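You operate a simulated robot arm through the tools that you are given. There is no shell and no other tool. Be economical: measure what you need, move in short steps, check, and stop when the job is done.

You run a simulated two-armed robot. Do the job below in one go: nothing can be reset, and whatever is moved stays where it is left.

## Task
Change the worn ring in the wax unit for the green one.
Fine: worn ring on the waste mat, cover shut.

Only the result counts: the job must be done as asked and must still hold three seconds after the hand-in. Knocking over, shifting, dropping, spilling or breaking anything else fails it. A push-on lid holds only when it is set on centred and level and pressed home; a screw cap is set on level and turned clockwise until tight.

## Robot
Two 7-joint arms with fingered hands on one trunk, on a base that drives. Base frame: it is fixed to the floor where the robot stands at the start and does not move with it; the origin is under the middle of the robot, x ahead of it, y to its left, z up. Units: m, degrees, N and s.
The left shoulder is at the start at [0.07, 0.149, 1.185], the right one opposite. With the tool pointing down near the work surface each hand reaches from about 0.42 to 0.8 m from the robot's upright axis, wherever it stands, measured 20 degrees to its own side. Places, roughly: blue cover [0.5, 0.1, 1]; waste mat [0.7, 0.2, 0.9]; wax peg [0.5, 0.2, 0.9]. Payload 3.6 kg a hand.
The TCP of each hand is the grasp point between the finger pads, 0.025 m short of the fingertips. In the tool frame z runs along the fingers and y along their closing line. The gripper opens to 0.088 m. The gripper's body begins 0.029 m behind the TCP. The gripper is a hand of 4 fingers: y runs from the thumb to the fingers, the wrist lies at [-0.013, -0.097, -0.162] in the tool frame, and closing takes about 1.5 s.
Orientation is told as [roll, pitch, yaw] about the base's x, y, z axes, in that order, counted from this pose: with the fingers straight down and the wrist toward the robot, the tool's x, y and z point along [0, 1, 0], [1, 0, 0] and [0, 0, -1] of the base frame.

## Interface
- The arms move only by the tool drive_tool. It takes "left_commands", "right_commands" or both (then of equal length, played together; a hand with none holds still); each is a list of rows, each a list of 7 numbers: the turn, a rotation vector about the tool's x, y, z in rad, then the shift along the tool's x, y, z in m, then the finger opening in m, from 0 to 0.088. In form: [[rx, ry, rz, tx, ty, tz, gripper], ...]. A call has 1 to 12 rows; each row is the pose to reach, as a shift and turn from the pose commanded when the call began, along the tool's axes at that moment. A row lasts 0.2 s, in which the tool goes at most 0.05 m and 8.6 degrees; a call with a longer step from one row to the next is refused whole, and so is a gripper value outside its range. Where a pose cannot be reached the arm comes as near as it can. A force on the tool above 40 N (or 10 N above the force at the start of the call, whichever is more), or a blocked arm, ends the call early, and 0.2 s more pass. The fingers move at their own pace (about 0.045 m/s each) and stop on an object; they squeeze with about 23 N. The grip force told is the motor's: it shows also when the fingers shut on nothing. Time passes only in rows, and 0.2 s behind the last, so rows that repeat a pose let the fingers close. It gives the time, the measured TCP pose, the force on the tool (base axes), the opening and the grip force at its end, in the units of the frame above (readings bear some noise), with the torque about the TCP (base axes, N m) and any sound that the robot's microphone picked up.
- Cameras (640 x 400 px; columns grow to the right, rows downward): "scene" is now at [0.1374, 0.0147, 1.4146]; the picture's right is [0.19, -0.98, 0.00], its down [-0.57, -0.11, -0.82] and it looks along [0.80, 0.15, -0.58] (base axes); focal length 248 px, centre (320, 200). "left" rides on the left gripper at [-0.064, -0.083, -0.098] in its tool frame; the picture's right is [-0.62, -0.37, 0.69], its down [0.71, -0.63, 0.30] and it looks along [0.32, 0.68, 0.65] (tool axes); focal length 265 px, centre (320, 200). "right" rides on the right gripper at [0.064, -0.083, -0.098] in its tool frame; the picture's right is [-0.62, 0.37, -0.69], its down [-0.71, -0.63, 0.30] and it looks along [-0.32, 0.68, 0.65] (tool axes); focal length 265 px, centre (320, 200). There is no depth. A picture from a camera that has moved, and an enlarged one, comes with that camera's place and axes in the base frame and with its lens.
- camera(camera): a new picture of that camera. It takes no simulated time.
- lift_body(by): slides the trunk up (or, below 0, down) by that many m; the arms and the scene camera ride with it, the base frame stays. It gives what a move gives, with no picture.
- roll_base(legs): drives the robot by 1 to 6 legs, each [ahead, left, turn to the left] in m, m and degrees, along the robot's own axes; the way and the turn of a leg run together, so that a leg with both is an arc; at most 1.5 m and 180 degrees a leg. The arms and the cameras ride along, it lands a little off, and it stops where it bumps. It gives what a move gives.
- grasp_type(shape, hand): the hand has 4 fingers and takes this shape, open, in about a second: jaw (thumb against the fingers, like two jaws); tri (thumb and two fingers); tip (a fingertip pinch); poke (one finger out to press); point (the index stretched); flat (the hand flat); cup (the hand cupped); fist (a fist). The gripper value then closes the fingers along that shape, each until it touches; the sizes above hold for jaw. It gives what a move gives, with no picture.
- turn_head(pan, tilt): turns the head with the scene camera to pan (to the left, within 86 degrees either way) and tilt (down, from -29 to 69), counted from straight ahead of the robot. It gives what a move gives.
- enlarge(camera, box): a new picture of the part [left, top, right, bottom] of that camera's present view, enlarged. It takes no simulated time.
- sign_off(): hands the job in; it is judged then, once.

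Go step by step. Nothing tells you exact positions but the pictures and the camera data: compare them with the known pose of the tool, close in by small moves and look again before you grip or let go. The budget is 120 turns and 92 pictures, counting those below and the enlarged ones. Unless the task says otherwise, let go and move clear before handing in, and close with one line.

The tools are called as name(argument=value, ...) on one line, values as JSON. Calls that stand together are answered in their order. drive_tool: Moves the arms, as the interface text tells. Its arguments: {"type":"object","properties":{"left_commands":{"type":"array"},"right_commands":{"type":"array"}},"required":[]} The other tools are called the same way: lift_body (by) slides the trunk up or down; grasp_type (shape, hand) gives the hand a shape; roll_base (legs) drives the base; turn_head (pan, tilt) turns the head that bears the scene camera; camera (camera) takes a picture; enlarge (camera, box) takes an enlarged picture of a part of a camera's view; sign_off () hands the job in.

At the start:

```text
t: 0.0
left_position: [0.4748, 0.3183, 1.2437]
left_orientation: [0.0, -0.1, 0.0]
left_force: [0.5, -0.1, 0.1]
left_wrist_torque: [0.01, 0.02, 0.0]
left_width: 0.0875
left_grasp_force: 0.0
left_shape: jaw
right_position: [0.455, -0.1236, 1.2605]
right_orientation: [-0.1, -0.1, 0.0]
right_force: [-0.3, -0.1, -0.2]
right_wrist_torque: [0.01, 0.01, 0.01]
right_width: 0.0876
right_grasp_force: 0.0
right_shape: jaw
trunk travel left (down, up): [-0.675, 0.265]
robot x, y, heading: [0.0007, 0.0011, -0.1]
head pan, tilt: [10.9, 35.2]
```

scene: 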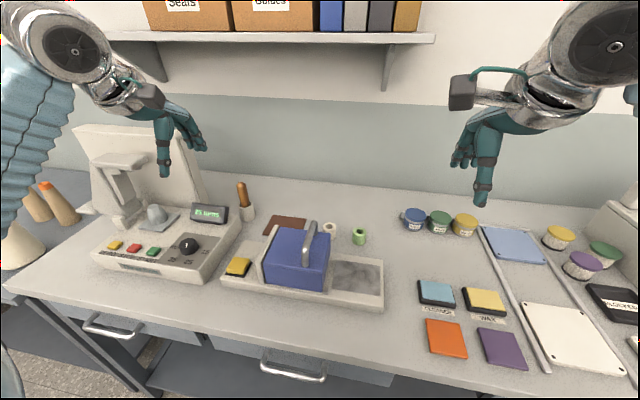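
right: 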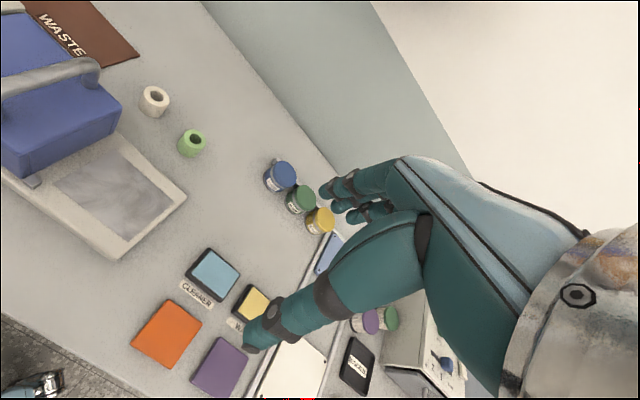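
left: 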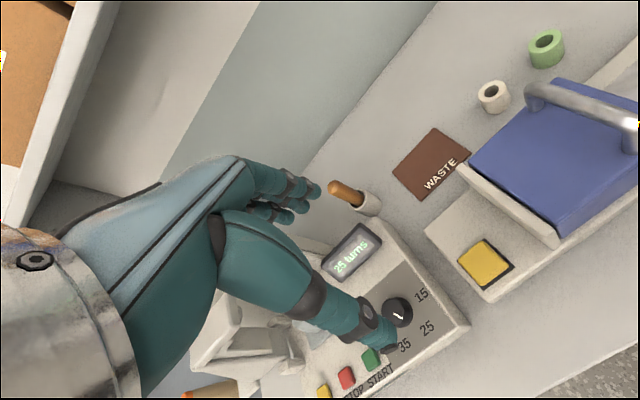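

I see a blue cover with a handle on a unit with a yellow button/latch, a waste mat behind it, and white and green rings. I'll look closer at the unit.

enlarge(camera="scene", box=[210, 170, 410, 320])

enlarge(camera="left", box=[380, 0, 640, 300])

enlarge(camera="right", box=[0, 0, 240, 260])

```text
2.67 times, centred on (310, 245) of scene
camera zoom: at [0.1374, 0.0147, 1.4146], right [0.19, -0.98, 0.0], down [-0.57, -0.11, -0.82], along [0.8, 0.15, -0.58], focal length 660 px, centre (347, 80)
```

zoom: 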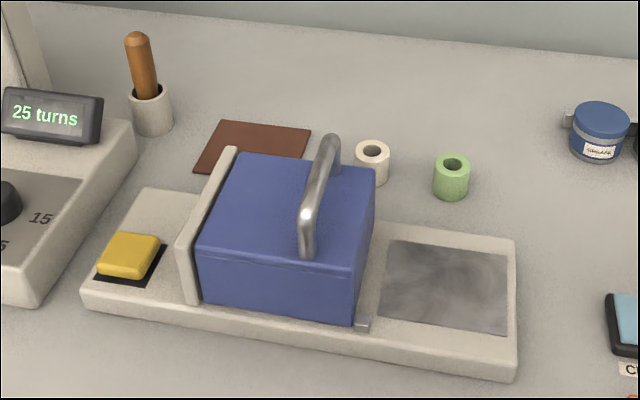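

```text
1.33 times, centred on (510, 150) of left
camera zoom: at [0.392, 0.2539, 1.3411], right [-0.37, -0.62, -0.69], down [-0.63, 0.71, -0.3], along [0.68, 0.32, -0.65], focal length 354 px, centre (67, 267)
```

zoom: 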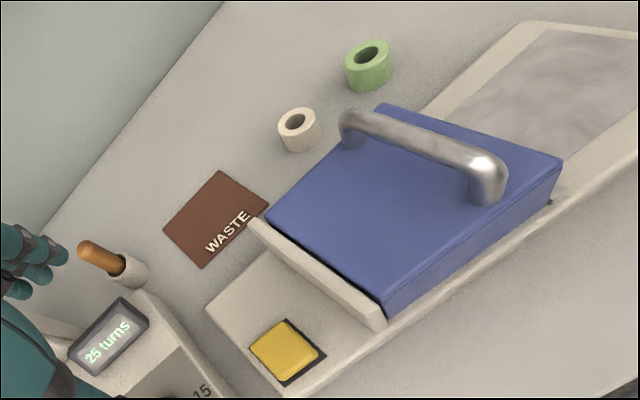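

```text
1.54 times, centred on (120, 130) of right
camera zoom: at [0.3713, -0.0585, 1.359], right [0.37, -0.62, 0.69], down [-0.63, -0.71, -0.3], along [0.68, -0.32, -0.65], focal length 408 px, centre (628, 308)
```

zoom: 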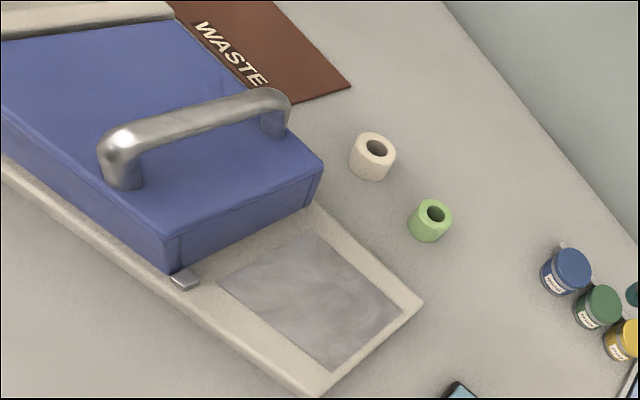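

The cover may slide or hinge, so I need details at its edges.

enlarge(camera="scene", box=[260, 210, 350, 310])

enlarge(camera="right", box=[0, 60, 140, 260])

enlarge(camera="left", box=[440, 130, 600, 310])

```text
4.00 times, centred on (305, 260) of scene
camera zoom: at [0.1374, 0.0147, 1.4146], right [0.19, -0.98, 0.0], down [-0.57, -0.11, -0.82], along [0.8, 0.15, -0.58], focal length 990 px, centre (380, -40)
```

zoom: 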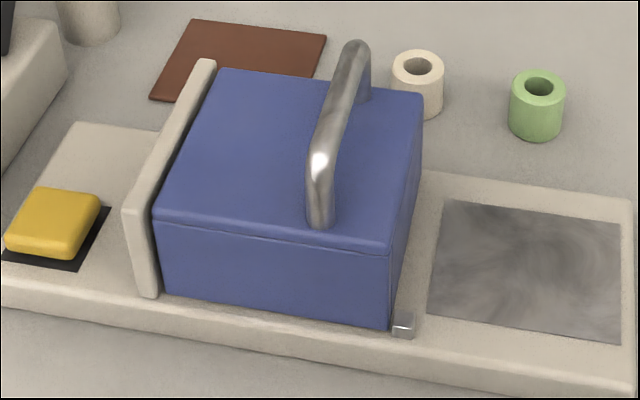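

```text
2.00 times, centred on (70, 160) of right
camera zoom: at [0.3713, -0.0585, 1.359], right [0.37, -0.62, 0.69], down [-0.63, -0.71, -0.3], along [0.68, -0.32, -0.65], focal length 531 px, centre (820, 280)
```

zoom: 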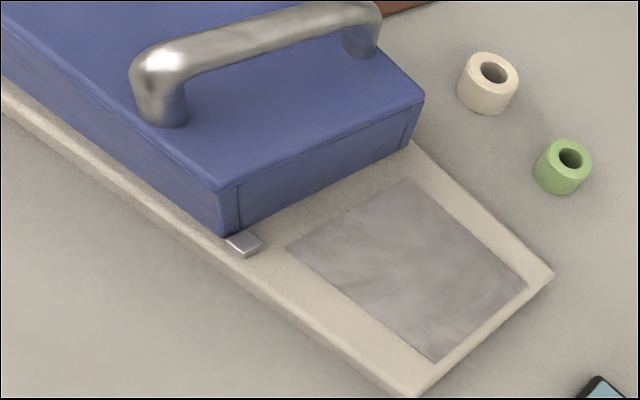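

```text
2.22 times, centred on (520, 220) of left
camera zoom: at [0.392, 0.2539, 1.3411], right [-0.37, -0.62, -0.69], down [-0.63, 0.71, -0.3], along [0.68, 0.32, -0.65], focal length 590 px, centre (-124, 156)
```

zoom: 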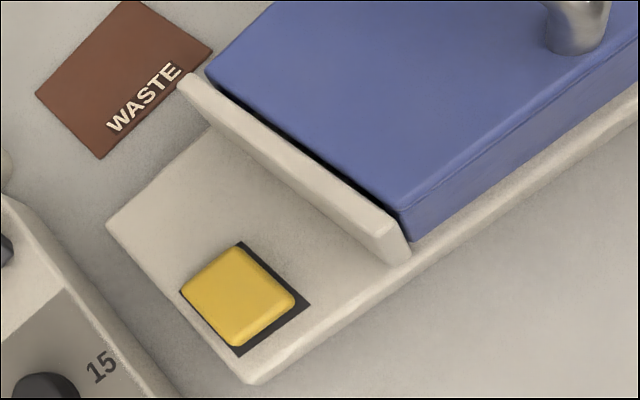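

The unit runs along y (about −0.07 to 0.33), front at x≈0.47. The cover handle bar lies along x at about (0.535, 0.112, 1.02), and the yellow button is at about (0.505, 0.294). I'll bring the right hand over the handle, yawed 90°, so it can feel which way the cover moves.

drive_tool(right_commands=[[0, 0, -0.1428, 0.021, 0.007, 0.011, 0.088], [0, 0, -0.2856, 0.043, 0.015, 0.022, 0.088], [0, 0, -0.4284, 0.064, 0.022, 0.033, 0.088], [0, 0, -0.5712, 0.085, 0.029, 0.044, 0.088], [0, 0, -0.714, 0.107, 0.036, 0.055, 0.088], [0, 0, -0.8568, 0.128, 0.044, 0.065, 0.088], [0, 0, -0.9996, 0.15, 0.051, 0.076, 0.088], [0, 0, -1.1424, 0.171, 0.058, 0.087, 0.088], [0, 0, -1.2852, 0.192, 0.065, 0.098, 0.088], [0, 0, -1.428, 0.214, 0.073, 0.11, 0.088], [0, 0, -1.5708, 0.235, 0.08, 0.12, 0.088]])

camera(camera="scene")

camera(camera="left")

```text
t: 2.4
left_position: [0.4718, 0.3158, 1.2439]
left_orientation: [0.1, 0.0, 0.1]
left_force: [0.4, 0.0, 0.4]
left_wrist_torque: [0.0, -0.03, -0.02]
left_width: 0.0877
left_grasp_force: 0.2
left_shape: jaw
right_position: [0.4239, 0.0404, 1.1207]
right_orientation: [-3.5, -2.6, 71.2]
right_force: [-0.1, -0.5, 0.4]
right_wrist_torque: [0.04, 0.01, -0.02]
right_width: 0.0879
right_grasp_force: 0.1
right_shape: jaw
right hand out of reach, approached as far as the arm can: row 8, 9, 10, 11
trunk travel left (down, up): [-0.675, 0.265]
robot x, y, heading: [-0.0008, -0.0008, -0.0]
head pan, tilt: [10.9, 35.2]
```

```text
82 pictures are left
camera scene: at [0.1352, 0.0121, 1.4148], right [0.19, -0.98, 0.0], down [-0.56, -0.11, -0.82], along [0.8, 0.16, -0.57], focal length 248 px, centre (320, 200)
```

scene: 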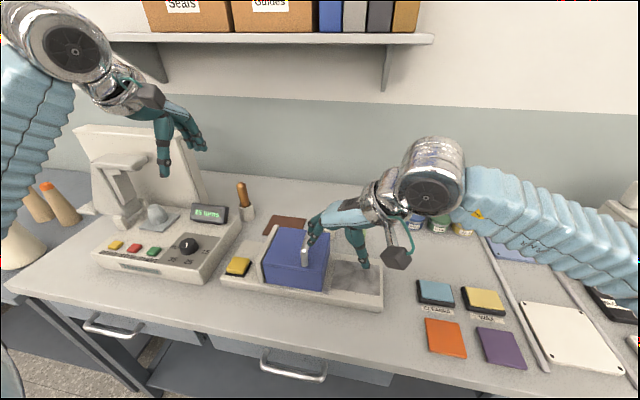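

```text
81 pictures are left
camera left: at [0.3899, 0.2516, 1.3422], right [-0.37, -0.62, -0.69], down [-0.63, 0.71, -0.3], along [0.68, 0.33, -0.65], focal length 265 px, centre (320, 200)
```

left: 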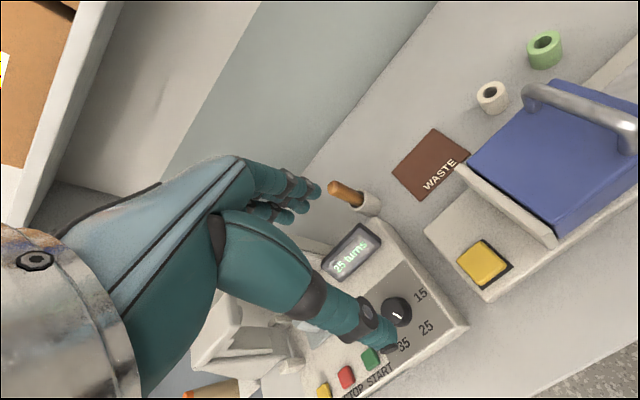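

The right arm can't reach that far across, so I'll tuck both hands inward and up, then shift the robot left by 0.2 m.

drive_tool(right_commands=[[0, 0, 0, -0.011, -0.033, -0.025, 0.088], [0, 0, 0, -0.023, -0.066, -0.05, 0.088], [0, 0, 0, -0.034, -0.099, -0.075, 0.088], [0, 0, 0, -0.046, -0.132, -0.1, 0.088]], left_commands=[[0, 0, 0, -0.03, 0, -0.02, 0.088], [0, 0, 0, -0.06, 0, -0.04, 0.088], [0, 0, 0, -0.09, 0, -0.06, 0.088], [0, 0, 0, -0.12, 0, -0.08, 0.088]])

roll_base(legs=[[0, 0.2, 0]])

camera(camera="scene")

```text
t: 3.4
left_position: [0.4755, 0.1948, 1.3232]
left_orientation: [0.1, 0.1, 0.0]
left_force: [0.6, -0.5, 0.0]
left_wrist_torque: [0.0, 0.02, -0.01]
left_width: 0.0876
left_grasp_force: 0.1
left_shape: jaw
right_position: [0.3781, -0.0788, 1.2442]
right_orientation: [-2.4, -2.4, 69.9]
right_force: [0.2, 0.4, -0.5]
right_wrist_torque: [0.03, 0.02, 0.0]
right_width: 0.0879
right_grasp_force: 0.1
right_shape: jaw
right hand out of reach, approached as far as the arm can: row 1, 2, 3, 4
trunk travel left (down, up): [-0.675, 0.265]
robot x, y, heading: [0.0036, 0.0002, 0.1]
head pan, tilt: [10.9, 35.2]
```

```text
t: 5.0
left_position: [0.4753, 0.3928, 1.3243]
left_orientation: [0.1, -0.1, -0.2]
left_force: [0.7, -0.2, -0.2]
left_wrist_torque: [0.02, 0.02, 0.03]
left_width: 0.0877
left_grasp_force: 0.1
left_shape: jaw
right_position: [0.3781, 0.1191, 1.2457]
right_orientation: [-2.7, -2.3, 69.6]
right_force: [-0.3, -1.1, 1.1]
right_wrist_torque: [0.08, -0.01, -0.01]
right_width: 0.0879
right_grasp_force: 0.0
right_shape: jaw
trunk travel left (down, up): [-0.675, 0.265]
robot x, y, heading: [0.0014, 0.2004, -0.0]
head pan, tilt: [10.9, 35.2]
```

```text
80 pictures are left
camera scene: at [0.137, 0.2161, 1.4149], right [0.19, -0.98, 0.0], down [-0.57, -0.11, -0.82], along [0.8, 0.15, -0.58], focal length 248 px, centre (320, 200)
```

scene: 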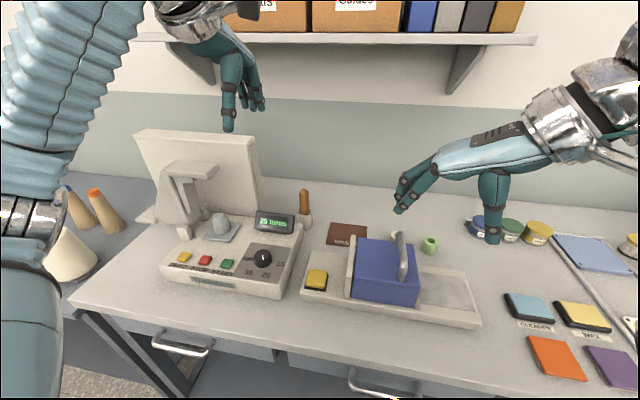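

The base is well placed now. I'll move the right hand above the handle with yaw 90.

drive_tool(right_commands=[[0, 0, -0.06, -0.025, 0.008, 0, 0.088], [0, 0, -0.12, -0.05, 0.016, 0, 0.088], [0, 0, -0.18, -0.075, 0.024, 0.02, 0.088], [0, 0, -0.24, -0.1, 0.032, 0.05, 0.088], [0, 0, -0.3, -0.125, 0.04, 0.08, 0.088], [0, 0, -0.356, -0.15, 0.048, 0.1, 0.088]])

camera(camera="scene")

camera(camera="right")

```text
t: 6.4
left_position: [0.4757, 0.3951, 1.3229]
left_orientation: [-0.1, 0.1, -0.3]
left_force: [0.3, -0.1, 0.6]
left_wrist_torque: [-0.01, 0.0, 0.0]
left_width: 0.0876
left_grasp_force: 0.1
left_shape: jaw
right_position: [0.3041, 0.1098, 1.2271]
right_orientation: [-0.7, -0.6, 85.0]
right_force: [-0.4, -0.2, 0.4]
right_wrist_torque: [-0.01, -0.04, 0.02]
right_width: 0.0878
right_grasp_force: 0.1
right_shape: jaw
right hand out of reach, approached as far as the arm can: row 1, 2, 3, 4, 5, 6
trunk travel left (down, up): [-0.675, 0.265]
robot x, y, heading: [-0.0044, 0.2008, -0.1]
head pan, tilt: [10.9, 35.2]
```

```text
79 pictures are left
camera scene: at [0.1375, 0.2181, 1.4145], right [0.19, -0.98, 0.0], down [-0.57, -0.11, -0.82], along [0.8, 0.15, -0.58], focal length 248 px, centre (320, 200)
```

scene: 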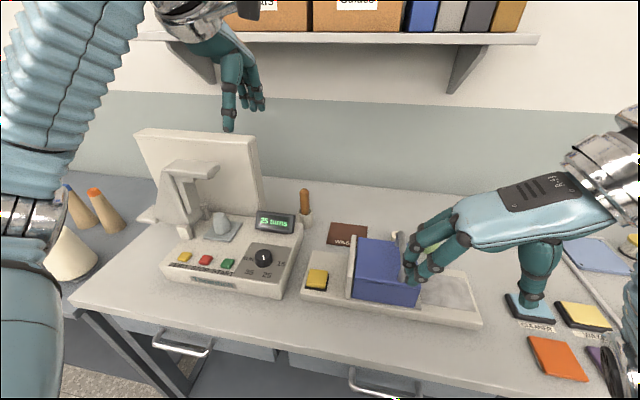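

```text
78 pictures are left
camera right: at [0.2303, 0.0321, 1.3237], right [0.64, 0.31, 0.7], down [0.66, -0.69, -0.3], along [0.39, 0.66, -0.64], focal length 265 px, centre (320, 200)
```

right: 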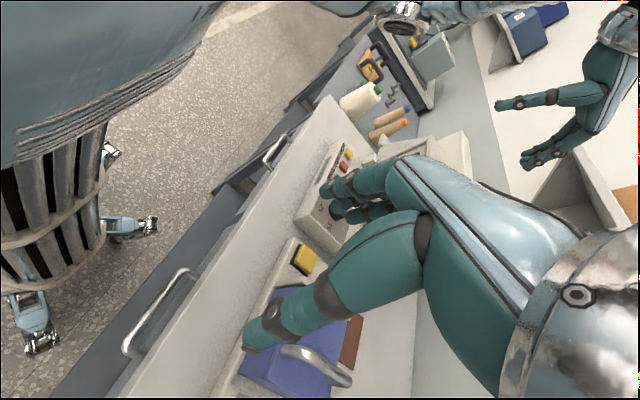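

That yaw folds the wrist past its range. I'll unwind to yaw 0, since pushing the handle sideways with straight fingers needs no yaw.

drive_tool(right_commands=[[0, 0, 0.135, 0, 0, 0, 0.088], [0, 0, 0.27, 0, 0, 0, 0.088], [0, 0, 0.405, 0, 0, 0, 0.088], [0, 0, 0.54, 0, 0, 0, 0.088], [0, 0, 0.675, 0, 0, 0, 0.088], [0, 0, 0.81, 0, 0, 0, 0.088], [0, 0, 0.945, 0, 0, 0, 0.088], [0, 0, 1.08, 0, 0, 0, 0.088]])

```text
t: 8.2
left_position: [0.4744, 0.3947, 1.3239]
left_orientation: [0.0, 0.0, -0.3]
left_force: [0.1, 0.1, -0.4]
left_wrist_torque: [0.02, 0.01, -0.01]
left_width: 0.0879
left_grasp_force: 0.1
left_shape: jaw
right_position: [0.2998, 0.1046, 1.2284]
right_orientation: [0.1, -0.9, 23.0]
right_force: [-0.8, -0.1, -0.1]
right_wrist_torque: [-0.02, -0.01, -0.01]
right_width: 0.0879
right_grasp_force: 0.1
right_shape: jaw
trunk travel left (down, up): [-0.675, 0.265]
robot x, y, heading: [0.0021, 0.2042, 0.1]
head pan, tilt: [10.9, 35.2]
```

drive_tool(right_commands=[[0, 0, 0, -0.016, 0.036, 0.01, 0.088], [0, 0, 0, -0.032, 0.072, 0.02, 0.088], [0, 0, 0, -0.048, 0.108, 0.03, 0.088], [0, 0, 0, -0.064, 0.144, 0.04, 0.088], [0, 0, 0, -0.08, 0.18, 0.06, 0.088], [0, 0, 0, -0.096, 0.214, 0.08, 0.088]])

drive_tool(right_commands=[[0, 0, -0.14, 0, 0, 0, 0.088], [0, 0, -0.28, 0, 0, 0, 0.088], [0, 0, -0.42, 0, 0, 0, 0.088], [0, 0, -0.56, 0, 0, 0, 0.088], [0, 0, -0.7, 0, 0, 0, 0.088]])

```text
t: 9.6
left_position: [0.4767, 0.3947, 1.3229]
left_orientation: [-0.1, 0.0, -0.2]
left_force: [0.5, -0.6, 0.4]
left_wrist_torque: [-0.01, 0.0, 0.02]
left_width: 0.0873
left_grasp_force: 0.0
left_shape: jaw
right_position: [0.5383, 0.0996, 1.15]
right_orientation: [0.2, -0.8, 23.3]
right_force: [0.2, 0.0, 0.3]
right_wrist_torque: [-0.05, 0.0, 0.05]
right_width: 0.0879
right_grasp_force: 0.0
right_shape: jaw
trunk travel left (down, up): [-0.675, 0.265]
robot x, y, heading: [-0.0001, 0.2001, -0.0]
head pan, tilt: [10.9, 35.2]
```

```text
t: 10.8
left_position: [0.4752, 0.3945, 1.3228]
left_orientation: [0.0, 0.0, -0.3]
left_force: [-0.9, 0.3, 1.3]
left_wrist_torque: [-0.02, -0.01, -0.01]
left_width: 0.0875
left_grasp_force: 0.1
left_shape: jaw
right_position: [0.5365, 0.1003, 1.1514]
right_orientation: [-0.2, -0.8, 43.3]
right_force: [0.3, 0.8, -0.5]
right_wrist_torque: [-0.02, 0.01, 0.0]
right_width: 0.0881
right_grasp_force: 0.1
right_shape: jaw
right hand out of reach, approached as far as the arm can: row 3, 4, 5
trunk travel left (down, up): [-0.675, 0.265]
robot x, y, heading: [-0.0034, 0.2033, -0.2]
head pan, tilt: [10.9, 35.2]
```

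Yaw 43° is reachable over the handle. I'll look before going down.

camera(camera="right")

enlarge(camera="scene", box=[330, 180, 530, 330])

```text
77 pictures are left
camera right: at [0.4292, 0.0885, 1.2474], right [0.69, -0.21, 0.7], down [0.03, -0.95, -0.31], along [0.73, 0.24, -0.64], focal length 265 px, centre (320, 200)
```

right: 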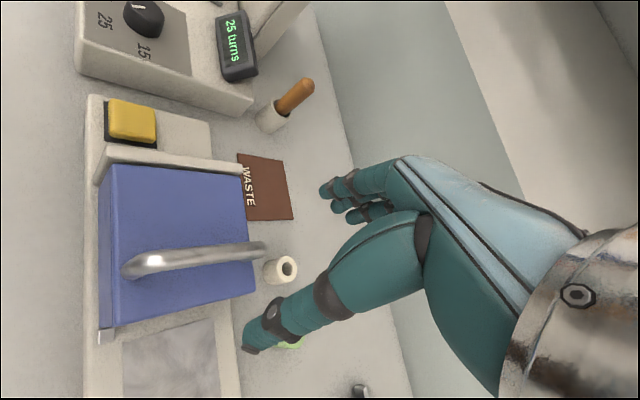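

```text
2.67 times, centred on (430, 255) of scene
camera zoom: at [0.1382, 0.2174, 1.4145], right [0.19, -0.98, 0.0], down [-0.57, -0.11, -0.82], along [0.8, 0.15, -0.58], focal length 660 px, centre (27, 53)
```

zoom: 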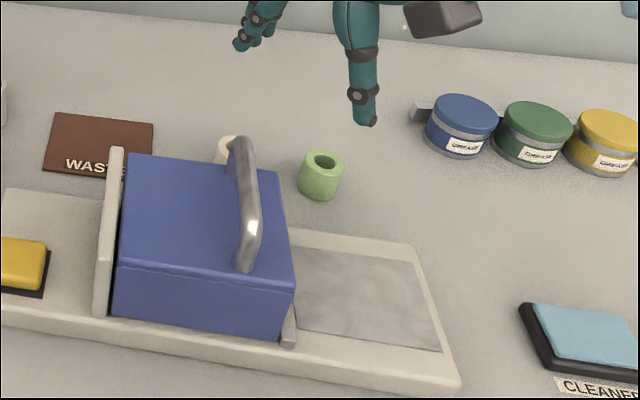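

The handle passes between thumb and fingers if the hand goes down at about (0.52, 0.112). I'll lower around the bar, leaving the fingers open.

drive_tool(right_commands=[[0, 0, 0, 0.02, -0.004, 0.03, 0.088], [0, 0, 0, 0.02, -0.004, 0.06, 0.088], [0, 0, 0, 0.02, -0.004, 0.09, 0.088]])

enlarge(camera="scene", box=[330, 180, 530, 330])

camera(camera="right")

```text
t: 11.6
left_position: [0.4764, 0.3932, 1.3231]
left_orientation: [0.1, 0.0, -0.1]
left_force: [0.8, 1.4, 0.2]
left_wrist_torque: [0.0, -0.01, 0.01]
left_width: 0.0876
left_grasp_force: 0.2
left_shape: jaw
right_position: [0.5173, 0.1124, 1.0618]
right_orientation: [-0.2, -0.9, 43.3]
right_force: [-0.9, -0.1, 0.1]
right_wrist_torque: [0.03, 0.01, -0.01]
right_width: 0.0879
right_grasp_force: 0.1
right_shape: jaw
trunk travel left (down, up): [-0.675, 0.265]
robot x, y, heading: [0.0011, 0.2001, -0.4]
head pan, tilt: [10.9, 35.2]
```

```text
2.67 times, centred on (430, 255) of scene
camera zoom: at [0.1381, 0.2175, 1.4146], right [0.19, -0.98, 0.0], down [-0.57, -0.11, -0.82], along [0.8, 0.15, -0.58], focal length 660 px, centre (27, 53)
```

zoom: 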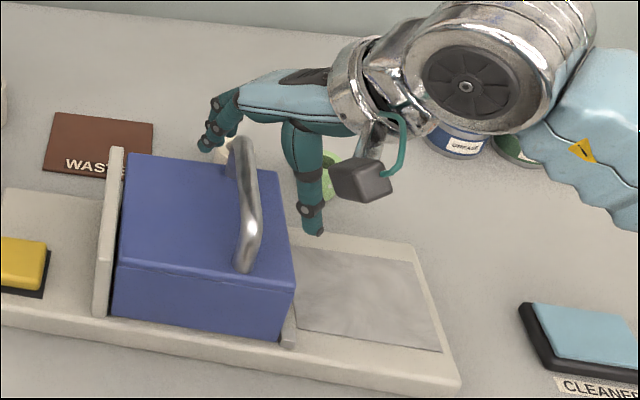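

```text
74 pictures are left
camera right: at [0.4119, 0.1019, 1.1574], right [0.68, -0.21, 0.7], down [0.03, -0.95, -0.31], along [0.73, 0.24, -0.64], focal length 265 px, centre (320, 200)
```

right: 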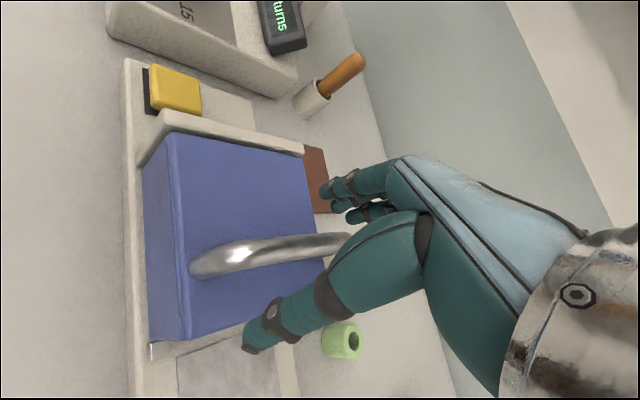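

Thumb and fingers straddle the bar as computed. I'll lower to z≈1.017 and then nudge gently toward −y.

drive_tool(right_commands=[[0, 0, 0, 0, 0, 0.022, 0.088], [0, 0, 0, 0, 0, 0.045, 0.088]])

drive_tool(right_commands=[[0, 0, 0, -0.007, -0.007, 0, 0.088], [0, 0, 0, -0.014, -0.014, 0, 0.088], [0, 0, 0, -0.021, -0.021, 0, 0.088], [0, 0, 0, -0.0255, -0.024, 0, 0.088]])

enlarge(camera="scene", box=[330, 180, 530, 330])

```text
t: 12.2
left_position: [0.4746, 0.3947, 1.3229]
left_orientation: [0.0, -0.1, -0.3]
left_force: [0.6, 1.0, 0.1]
left_wrist_torque: [-0.04, -0.03, -0.02]
left_width: 0.0876
left_grasp_force: 0.2
left_shape: jaw
right_position: [0.5175, 0.1127, 1.016]
right_orientation: [-0.1, -0.9, 43.2]
right_force: [-0.1, 1.2, 1.1]
right_wrist_torque: [0.0, 0.01, 0.02]
right_width: 0.0878
right_grasp_force: 0.1
right_shape: jaw
trunk travel left (down, up): [-0.675, 0.265]
robot x, y, heading: [0.0018, 0.2034, -0.2]
head pan, tilt: [10.9, 35.2]
```

```text
t: 13.1
left_position: [0.4758, 0.398, 1.3209]
left_orientation: [-0.1, 0.0, -0.2]
left_force: [-0.4, -1.8, 0.2]
left_wrist_torque: [0.04, 0.0, 0.04]
left_width: 0.0877
left_grasp_force: 0.1
left_shape: jaw
right_position: [0.5141, 0.0968, 1.018]
right_orientation: [0.5, -1.3, 44.8]
right_force: [5.2, 26.7, -2.3]
right_wrist_torque: [-0.45, 0.22, 1.3]
right_width: 0.0878
right_grasp_force: 0.1
right_shape: jaw
trunk travel left (down, up): [-0.675, 0.265]
robot x, y, heading: [-0.0021, 0.2033, -0.2]
head pan, tilt: [10.9, 35.2]
stopped in row 4 (right hand): the force on the tool passed its limit (the readings are from after the stop); the commanded pose is now the measured one
```

```text
2.67 times, centred on (430, 255) of scene
camera zoom: at [0.1393, 0.2212, 1.4144], right [0.19, -0.98, 0.0], down [-0.57, -0.11, -0.82], along [0.8, 0.15, -0.58], focal length 660 px, centre (27, 53)
```

zoom: 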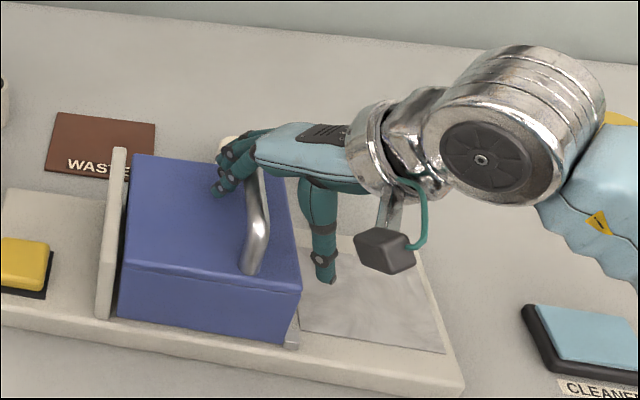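

The cover is blocked toward −y, and the silver tab looks like a latch, so the yellow button probably releases it. I'll relax the right hand and bring the closed left hand over the button.

drive_tool(left_commands=[[0, 0, 0, -0.02, 0.005, 0.045, 0.088], [0, 0, 0, -0.04, 0.01, 0.09, 0.07], [0, 0, 0, -0.06, 0.015, 0.13, 0.04], [0, 0, 0, -0.08, 0.02, 0.17, 0.0], [0, 0, 0, -0.1, 0.025, 0.21, 0.0], [0, 0, 0, -0.104, 0.027, 0.25, 0.0], [0, 0, 0, -0.104, 0.027, 0.27, 0.0], [0, 0, 0, -0.104, 0.027, 0.27, 0.0]], right_commands=[[0, 0, 0, 0.003, 0.003, 0, 0.088], [0, 0, 0, 0.005, 0.005, 0, 0.088], [0, 0, 0, 0.005, 0.005, 0, 0.088], [0, 0, 0, 0.005, 0.005, 0, 0.088], [0, 0, 0, 0.005, 0.005, 0, 0.088], [0, 0, 0, 0.005, 0.005, 0, 0.088], [0, 0, 0, 0.005, 0.005, 0, 0.088], [0, 0, 0, 0.005, 0.005, 0, 0.088]])

camera(camera="scene")

camera(camera="left")

```text
t: 14.9
left_position: [0.5032, 0.2929, 1.0515]
left_orientation: [-0.1, -0.1, -0.3]
left_force: [0.4, -0.3, -0.7]
left_wrist_torque: [0.0, 0.01, -0.02]
left_width: 0.0
left_grasp_force: 22.5
left_shape: jaw
right_position: [0.5153, 0.0994, 1.0179]
right_orientation: [0.1, -1.1, 44.2]
right_force: [-0.5, 13.9, 6.1]
right_wrist_torque: [-0.08, -0.34, 0.74]
right_width: 0.0878
right_grasp_force: 0.1
right_shape: jaw
trunk travel left (down, up): [-0.675, 0.265]
robot x, y, heading: [-0.001, 0.2055, -0.2]
head pan, tilt: [10.9, 35.2]
```

```text
72 pictures are left
camera scene: at [0.1366, 0.2215, 1.4147], right [0.19, -0.98, 0.0], down [-0.57, -0.11, -0.82], along [0.8, 0.15, -0.58], focal length 248 px, centre (320, 200)
```

scene: 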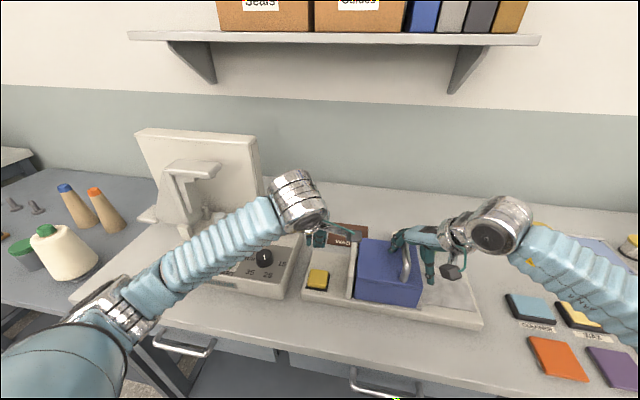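

```text
71 pictures are left
camera left: at [0.42, 0.2287, 1.1509], right [-0.37, -0.62, -0.69], down [-0.63, 0.72, -0.31], along [0.69, 0.32, -0.65], focal length 265 px, centre (320, 200)
```

left: 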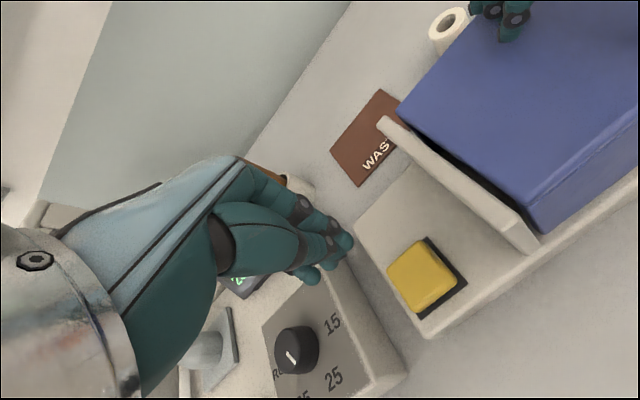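

The left fingertips are above the button at (0.504, 0.294). I'll press down step by step.

drive_tool(left_commands=[[0, 0, 0, 0, 0, 0.03, 0], [0, 0, 0, 0, 0, 0.06, 0], [0, 0, 0, 0, 0, 0.085, 0], [0, 0, 0, 0, 0, 0.095, 0], [0, 0, 0, 0, 0, 0.103, 0], [0, 0, 0, 0, 0, 0.111, 0], [0, 0, 0, 0, 0, 0.119, 0], [0, 0, 0, 0, 0, 0.125, 0]])

enlarge(camera="scene", box=[290, 200, 490, 330])

camera(camera="left")

```text
t: 16.7
left_position: [0.5059, 0.2888, 0.9416]
left_orientation: [-0.7, -1.9, -0.1]
left_force: [-5.4, 2.0, 17.1]
left_wrist_torque: [0.09, 0.14, 0.05]
left_width: 0.0
left_grasp_force: 23.6
left_shape: jaw
right_position: [0.5161, 0.0959, 1.0157]
right_orientation: [0.3, -1.0, 44.1]
right_force: [0.1, 0.5, 0.0]
right_wrist_torque: [0.02, 0.0, 0.03]
right_width: 0.0877
right_grasp_force: 0.0
right_shape: jaw
trunk travel left (down, up): [-0.675, 0.265]
robot x, y, heading: [-0.0033, 0.1983, -0.6]
head pan, tilt: [10.9, 35.2]
stopped in row 8 (left hand): the force on the tool passed its limit (the readings are from after the stop); the commanded pose is now the measured one
```

```text
3.08 times, centred on (390, 265) of scene
camera zoom: at [0.1371, 0.218, 1.4145], right [0.19, -0.98, 0.0], down [-0.57, -0.11, -0.82], along [0.8, 0.15, -0.58], focal length 762 px, centre (105, 0)
```

zoom: 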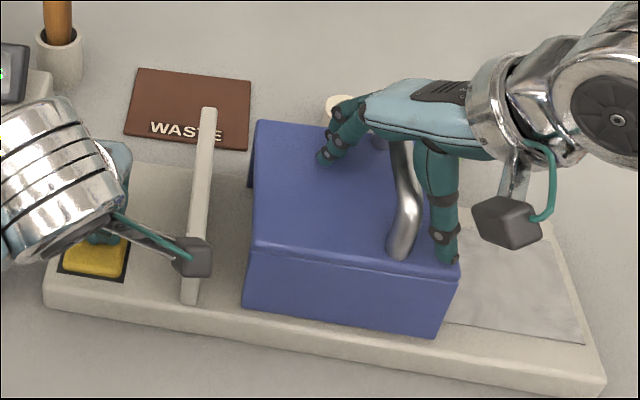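

```text
69 pictures are left
camera left: at [0.421, 0.2263, 1.0379], right [-0.35, -0.63, -0.7], down [-0.62, 0.71, -0.33], along [0.71, 0.32, -0.63], focal length 265 px, centre (320, 200)
```

left: 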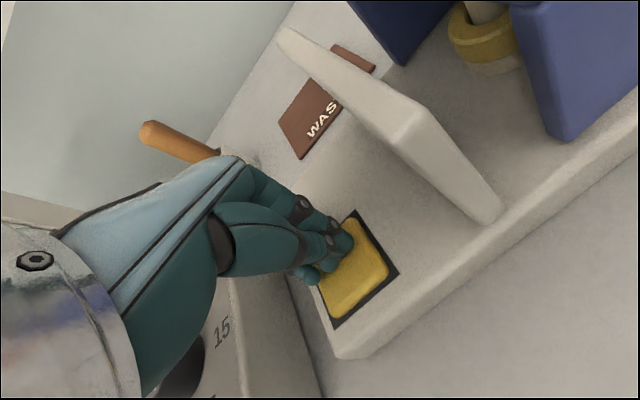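

The button released the cover, which slid part way right, and the left camera shows the peg with a yellowish worn ring. I'll keep the button held and slide the cover further right.

drive_tool(right_commands=[[0, 0, 0, -0.014, -0.014, 0, 0.088], [0, 0, 0, -0.028, -0.028, 0, 0.088], [0, 0, 0, -0.042, -0.041, 0, 0.088], [0, 0, 0, -0.057, -0.055, 0, 0.088], [0, 0, 0, -0.072, -0.07, 0, 0.088]])

enlarge(camera="scene", box=[290, 200, 490, 330])

camera(camera="left")

```text
t: 17.9
left_position: [0.5048, 0.289, 0.9413]
left_orientation: [-0.4, -1.8, 0.0]
left_force: [4.3, 0.5, 23.4]
left_wrist_torque: [0.1, -0.09, -0.04]
left_width: 0.0001
left_grasp_force: 23.2
left_shape: jaw
right_position: [0.4952, 0.0495, 1.0089]
right_orientation: [0.0, -1.4, 44.0]
right_force: [0.9, 0.0, 9.3]
right_wrist_torque: [0.24, -0.43, 0.01]
right_width: 0.088
right_grasp_force: 0.0
right_shape: jaw
right hand out of reach, approached as far as the arm can: row 2, 3, 4, 5
trunk travel left (down, up): [-0.675, 0.265]
robot x, y, heading: [-0.0003, 0.2029, -0.2]
head pan, tilt: [10.9, 35.2]
```

```text
3.08 times, centred on (390, 265) of scene
camera zoom: at [0.1336, 0.2174, 1.4152], right [0.19, -0.98, 0.0], down [-0.56, -0.11, -0.82], along [0.8, 0.15, -0.57], focal length 762 px, centre (105, 0)
```

zoom: 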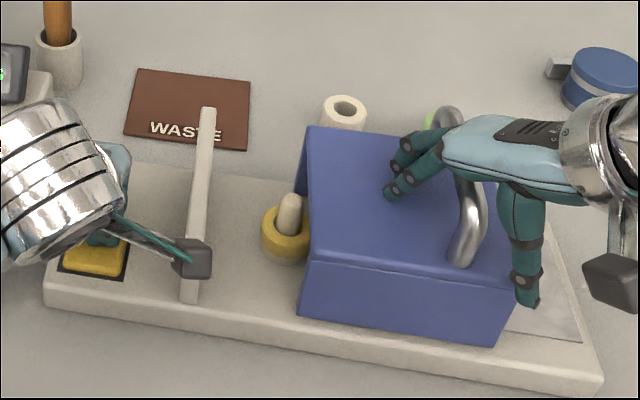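

```text
67 pictures are left
camera left: at [0.4186, 0.226, 1.0377], right [-0.35, -0.63, -0.7], down [-0.62, 0.71, -0.33], along [0.7, 0.32, -0.64], focal length 265 px, centre (320, 200)
```

left: 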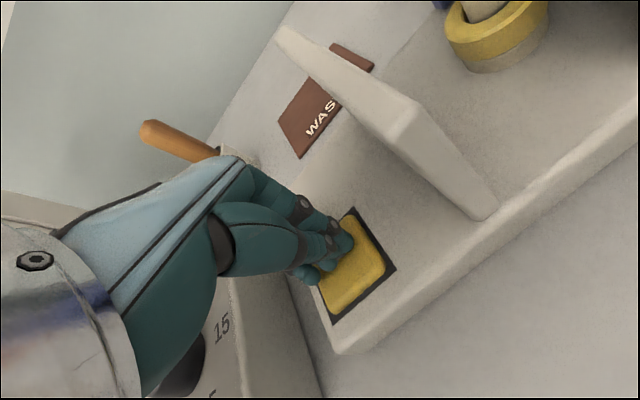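

Cover slides freely. The peg with the worn ring is near (0.537, 0.148). I'll lift the right hand out, straighten it to yaw 0 with closed fingers, and push the bar further from its left side.

drive_tool(right_commands=[[0, 0, 0, 0, 0, -0.04, 0.088], [0, 0, 0, 0, 0, -0.08, 0.088], [0, 0, 0.13, 0.001, 0.01, -0.08, 0.06], [0, 0, 0.26, 0.002, 0.02, -0.08, 0.03], [0, 0, 0.39, 0.003, 0.03, -0.08, 0], [0, 0, 0.52, 0.004, 0.04, -0.08, 0], [0, 0, 0.65, 0.004, 0.055, -0.08, 0], [0, 0, 0.768, 0.004, 0.063, -0.08, 0], [0, 0, 0.768, 0.004, 0.063, -0.08, 0]], left_commands=[[0, 0, 0, 0, 0, 0, 0], [0, 0, 0, 0, 0, 0, 0], [0, 0, 0, 0, 0, 0, 0], [0, 0, 0, 0, 0, 0, 0], [0, 0, 0, 0, 0, -0.02, 0], [0, 0, 0, 0, 0, -0.05, 0], [0, 0, 0, 0, 0, -0.09, 0], [0, 0, 0, 0, 0, -0.13, 0], [0, 0, 0, 0, 0, -0.16, 0]])

camera(camera="scene")

camera(camera="right")

```text
t: 19.9
left_position: [0.4997, 0.2908, 1.097]
left_orientation: [-0.3, -1.5, -0.1]
left_force: [-0.3, -0.6, 0.0]
left_wrist_torque: [0.01, 0.0, -0.01]
left_width: 0.0
left_grasp_force: 23.0
left_shape: jaw
right_position: [0.5406, 0.0936, 1.0902]
right_orientation: [0.8, -0.6, -0.2]
right_force: [0.2, 0.1, 0.3]
right_wrist_torque: [0.0, -0.02, 0.02]
right_width: 0.0
right_grasp_force: 22.6
right_shape: jaw
trunk travel left (down, up): [-0.675, 0.265]
robot x, y, heading: [0.0043, 0.2021, -0.2]
head pan, tilt: [10.9, 35.2]
```

```text
66 pictures are left
camera scene: at [0.1357, 0.2166, 1.4148], right [0.19, -0.98, 0.0], down [-0.56, -0.11, -0.82], along [0.8, 0.15, -0.57], focal length 248 px, centre (320, 200)
```

scene: 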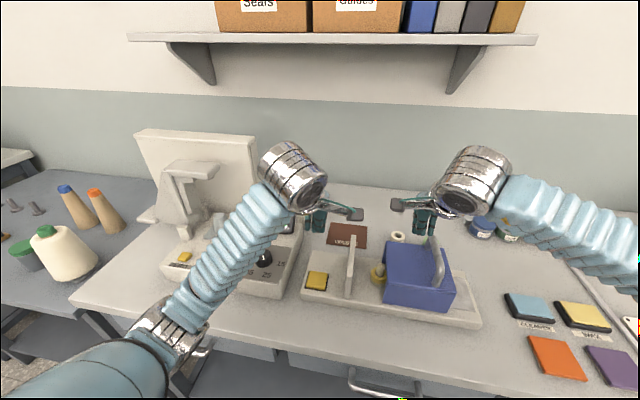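

```text
65 pictures are left
camera right: at [0.4547, 0.1563, 1.1875], right [0.36, -0.63, 0.69], down [-0.63, -0.71, -0.32], along [0.69, -0.32, -0.65], focal length 265 px, centre (320, 200)
```

right: 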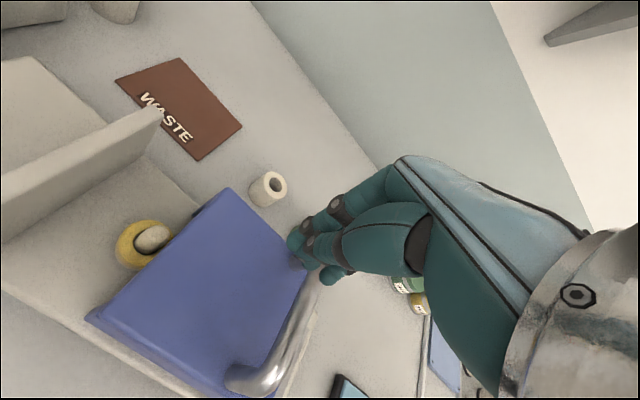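

Bar is at y≈0.04, and the closed right fingers are left of it. I'll lower and push toward −y.

drive_tool(right_commands=[[0, 0, 0, 0.005, 0, 0.037, 0], [0, 0, 0, 0.005, 0, 0.074, 0], [0, 0, 0, -0.01, 0, 0.074, 0], [0, 0, 0, -0.025, 0, 0.074, 0], [0, 0, 0, -0.04, 0, 0.074, 0], [0, 0, 0, -0.055, 0, 0.074, 0], [0, 0, 0, -0.07, 0, 0.074, 0], [0, 0, 0, -0.085, 0, 0.074, 0]])

enlarge(camera="scene", box=[290, 200, 490, 330])

```text
t: 21.7
left_position: [0.5005, 0.3016, 1.0954]
left_orientation: [-1.2, -1.4, -0.1]
left_force: [-0.4, -0.3, -0.2]
left_wrist_torque: [-0.02, -0.02, 0.02]
left_width: 0.0
left_grasp_force: 22.8
left_shape: jaw
right_position: [0.5398, 0.0252, 1.0153]
right_orientation: [0.7, -0.3, 1.1]
right_force: [-1.9, 39.6, -4.1]
right_wrist_torque: [-0.49, 0.05, 0.75]
right_width: 0.0
right_grasp_force: 23.4
right_shape: jaw
trunk travel left (down, up): [-0.675, 0.265]
robot x, y, heading: [-0.0017, 0.2031, -0.3]
head pan, tilt: [10.9, 35.2]
```

```text
3.08 times, centred on (390, 265) of scene
camera zoom: at [0.1373, 0.2307, 1.4143], right [0.19, -0.98, 0.01], down [-0.57, -0.12, -0.82], along [0.8, 0.15, -0.58], focal length 762 px, centre (105, 0)
```

zoom: 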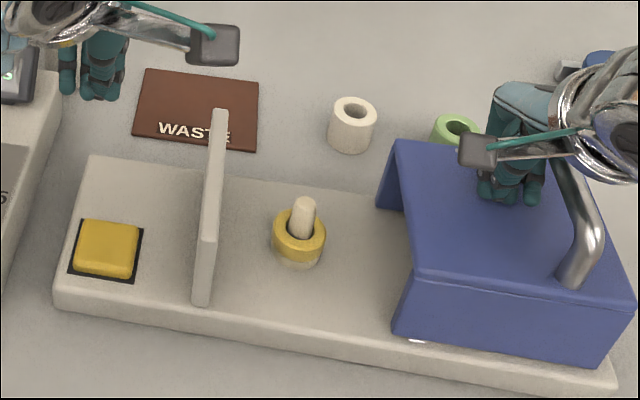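

The cover is fully open and the worn ring is on the peg at about (0.538, 0.150). I'll take the right hand clear and bring the left above the ring for a closer look.

drive_tool(right_commands=[[0, 0, 0, 0.01, 0, 0, 0], [0, 0, 0, 0.01, 0, -0.04, 0], [0, 0, 0, 0, 0, -0.08, 0], [0, 0, 0, -0.04, 0, -0.12, 0], [0, 0, 0, -0.08, -0.02, -0.15, 0], [0, 0, 0, -0.12, -0.05, -0.15, 0], [0, 0, 0, -0.16, -0.08, -0.15, 0], [0, 0, 0, -0.2, -0.11, -0.15, 0]])

drive_tool(left_commands=[[0, 0, 0, -0.03, 0.008, 0, 0.088], [0, 0, 0, -0.06, 0.016, 0, 0.088], [0, 0, 0, -0.09, 0.024, 0, 0.088], [0, 0, 0, -0.12, 0.03, 0, 0.088], [0, 0, 0, -0.142, 0.038, 0, 0.088], [0, 0, 0, -0.142, 0.038, 0, 0.088]])

enlarge(camera="scene", box=[290, 180, 490, 330])

camera(camera="left")

```text
refused: row 4 steps farther than a row can; nothing moved
```

```text
t: 23.1
left_position: [0.5413, 0.156, 1.1012]
left_orientation: [-1.0, -1.4, -0.1]
left_force: [-0.5, 0.1, 0.1]
left_wrist_torque: [-0.02, 0.03, 0.02]
left_width: 0.0878
left_grasp_force: 0.0
left_shape: jaw
right_position: [0.5408, 0.0241, 1.0151]
right_orientation: [1.0, -0.5, 1.1]
right_force: [-5.1, 41.9, -4.9]
right_wrist_torque: [-0.46, 0.08, 0.77]
right_width: 0.0001
right_grasp_force: 23.2
right_shape: jaw
trunk travel left (down, up): [-0.675, 0.265]
robot x, y, heading: [-0.0006, 0.2026, -0.2]
head pan, tilt: [10.9, 35.2]
```

```text
2.67 times, centred on (390, 255) of scene
camera zoom: at [0.1371, 0.2288, 1.4144], right [0.19, -0.98, 0.01], down [-0.57, -0.11, -0.82], along [0.8, 0.15, -0.58], focal length 660 px, centre (133, 53)
```

zoom: 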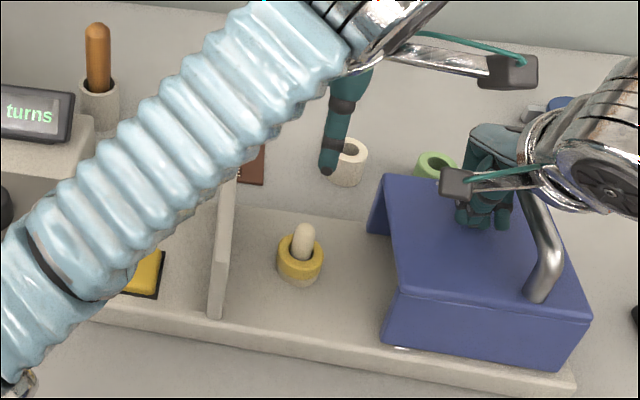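

```text
62 pictures are left
camera left: at [0.456, 0.0936, 1.1987], right [-0.35, -0.63, -0.69], down [-0.62, 0.71, -0.33], along [0.7, 0.31, -0.64], focal length 265 px, centre (320, 200)
```

left: 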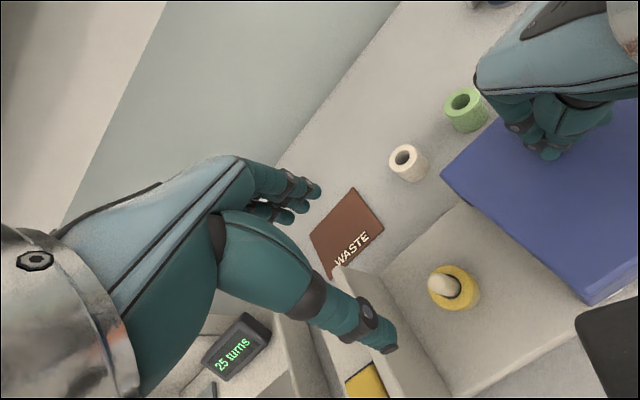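

Left is above the ring. The right retreat had too long a step, so I'll redo it, staying clear of the left arm.

drive_tool(right_commands=[[0, 0, 0, 0.01, 0, 0, 0], [0, 0, 0, 0.01, 0, -0.03, 0], [0, 0, 0, 0.005, 0, -0.06, 0], [0, 0, 0, -0.02, 0, -0.09, 0], [0, 0, 0, -0.05, -0.01, -0.11, 0], [0, 0, 0, -0.08, -0.03, -0.12, 0], [0, 0, 0, -0.11, -0.05, -0.13, 0], [0, 0, 0, -0.14, -0.08, -0.14, 0], [0, 0, 0, -0.17, -0.1, -0.15, 0]])

enlarge(camera="left", box=[390, 240, 510, 330])

enlarge(camera="left", box=[360, 60, 520, 200])

enlarge(camera="scene", box=[360, 210, 440, 290])

```text
t: 25.1
left_position: [0.5383, 0.148, 1.1019]
left_orientation: [-0.4, -1.7, -0.2]
left_force: [0.2, -0.3, -0.2]
left_wrist_torque: [-0.01, -0.01, -0.01]
left_width: 0.0877
left_grasp_force: 0.1
left_shape: jaw
right_position: [0.4395, -0.1646, 1.1612]
right_orientation: [0.9, -0.6, 0.1]
right_force: [0.5, -0.4, -0.8]
right_wrist_torque: [-0.04, -0.03, -0.01]
right_width: 0.0001
right_grasp_force: 23.3
right_shape: jaw
trunk travel left (down, up): [-0.675, 0.265]
robot x, y, heading: [0.0008, 0.2048, -0.3]
head pan, tilt: [10.9, 35.2]
```

```text
4.44 times, centred on (450, 285) of left
camera zoom: at [0.4538, 0.084, 1.1987], right [-0.35, -0.62, -0.7], down [-0.62, 0.71, -0.33], along [0.7, 0.32, -0.64], focal length 1180 px, centre (-258, -178)
```

zoom: 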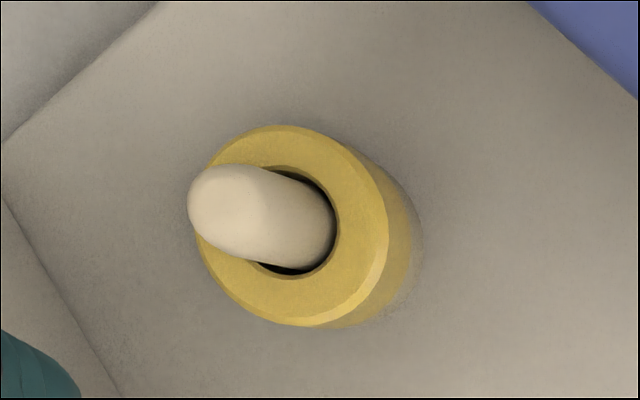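

```text
2.86 times, centred on (440, 130) of left
camera zoom: at [0.4538, 0.084, 1.1987], right [-0.35, -0.62, -0.7], down [-0.62, 0.71, -0.33], along [0.7, 0.32, -0.64], focal length 758 px, centre (-23, 400)
```

zoom: 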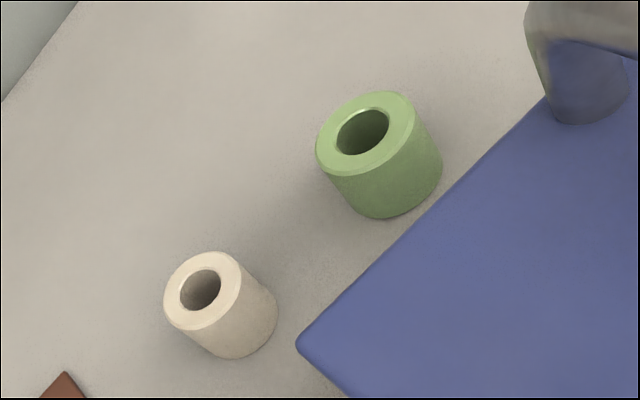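

```text
5.00 times, centred on (400, 250) of scene
camera zoom: at [0.1346, 0.2169, 1.415], right [0.19, -0.98, 0.0], down [-0.56, -0.11, -0.82], along [0.8, 0.15, -0.57], focal length 1238 px, centre (-80, -50)
```

zoom: 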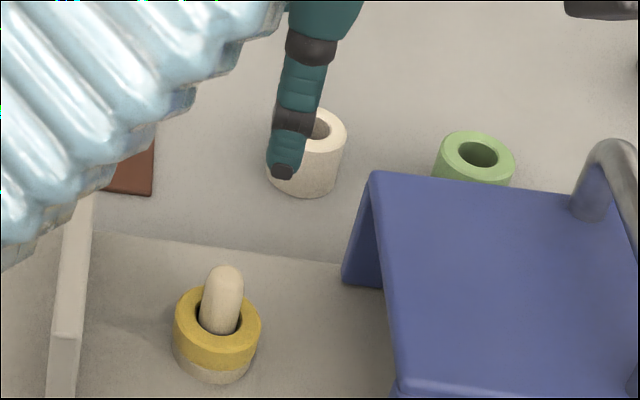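

Worn ring: centre about (0.538, 0.151), top z≈0.925, about 0.042 across; peg tip at z≈0.956. I'll level the left hand and descend, open, around it.

drive_tool(left_commands=[[0.03, 0.007, 0, 0.003, 0, 0.03, 0.088], [0.03, 0.007, 0, 0.003, 0, 0.06, 0.088], [0.03, 0.007, 0, 0.003, 0, 0.09, 0.088], [0.03, 0.007, 0, 0.003, 0, 0.11, 0.088]])

camera(camera="left")

enlarge(camera="scene", box=[340, 190, 460, 300])

```text
t: 26.1
left_position: [0.5419, 0.1504, 0.9894]
left_orientation: [-0.1, 0.3, -0.2]
left_force: [0.3, 0.0, 0.8]
left_wrist_torque: [0.0, -0.03, -0.01]
left_width: 0.0877
left_grasp_force: 0.0
left_shape: jaw
right_position: [0.4411, -0.1657, 1.1608]
right_orientation: [0.8, -0.5, 0.0]
right_force: [0.0, 0.0, -0.3]
right_wrist_torque: [0.01, 0.0, 0.0]
right_width: 0.0
right_grasp_force: 23.1
right_shape: jaw
trunk travel left (down, up): [-0.675, 0.265]
robot x, y, heading: [0.0023, 0.2066, -0.1]
head pan, tilt: [10.9, 35.2]
```

```text
58 pictures are left
camera left: at [0.4608, 0.0864, 1.0897], right [-0.37, -0.62, -0.69], down [-0.63, 0.72, -0.3], along [0.68, 0.32, -0.66], focal length 265 px, centre (320, 200)
```

left: 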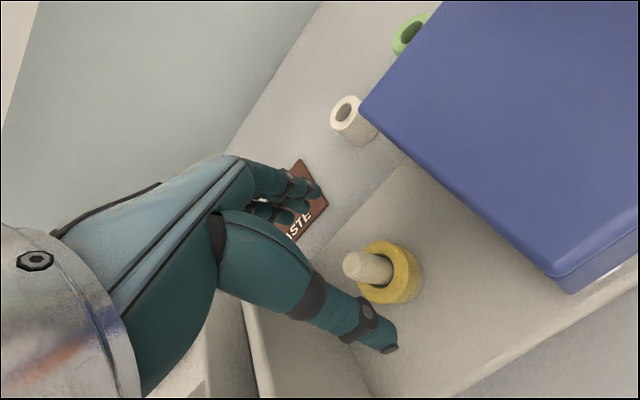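

```text
3.64 times, centred on (400, 245) of scene
camera zoom: at [0.137, 0.2171, 1.4147], right [0.19, -0.98, 0.0], down [-0.57, -0.11, -0.82], along [0.8, 0.15, -0.58], focal length 900 px, centre (29, 36)
```

zoom: 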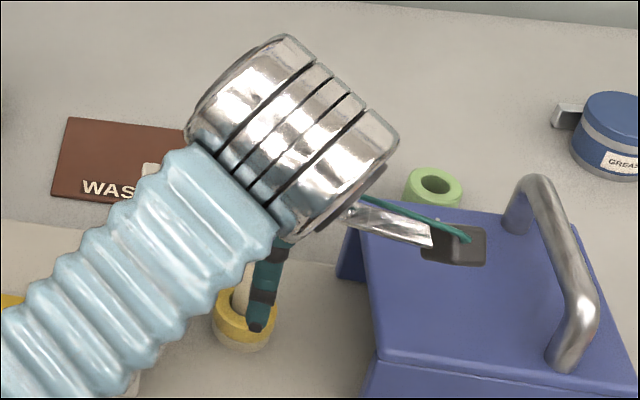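

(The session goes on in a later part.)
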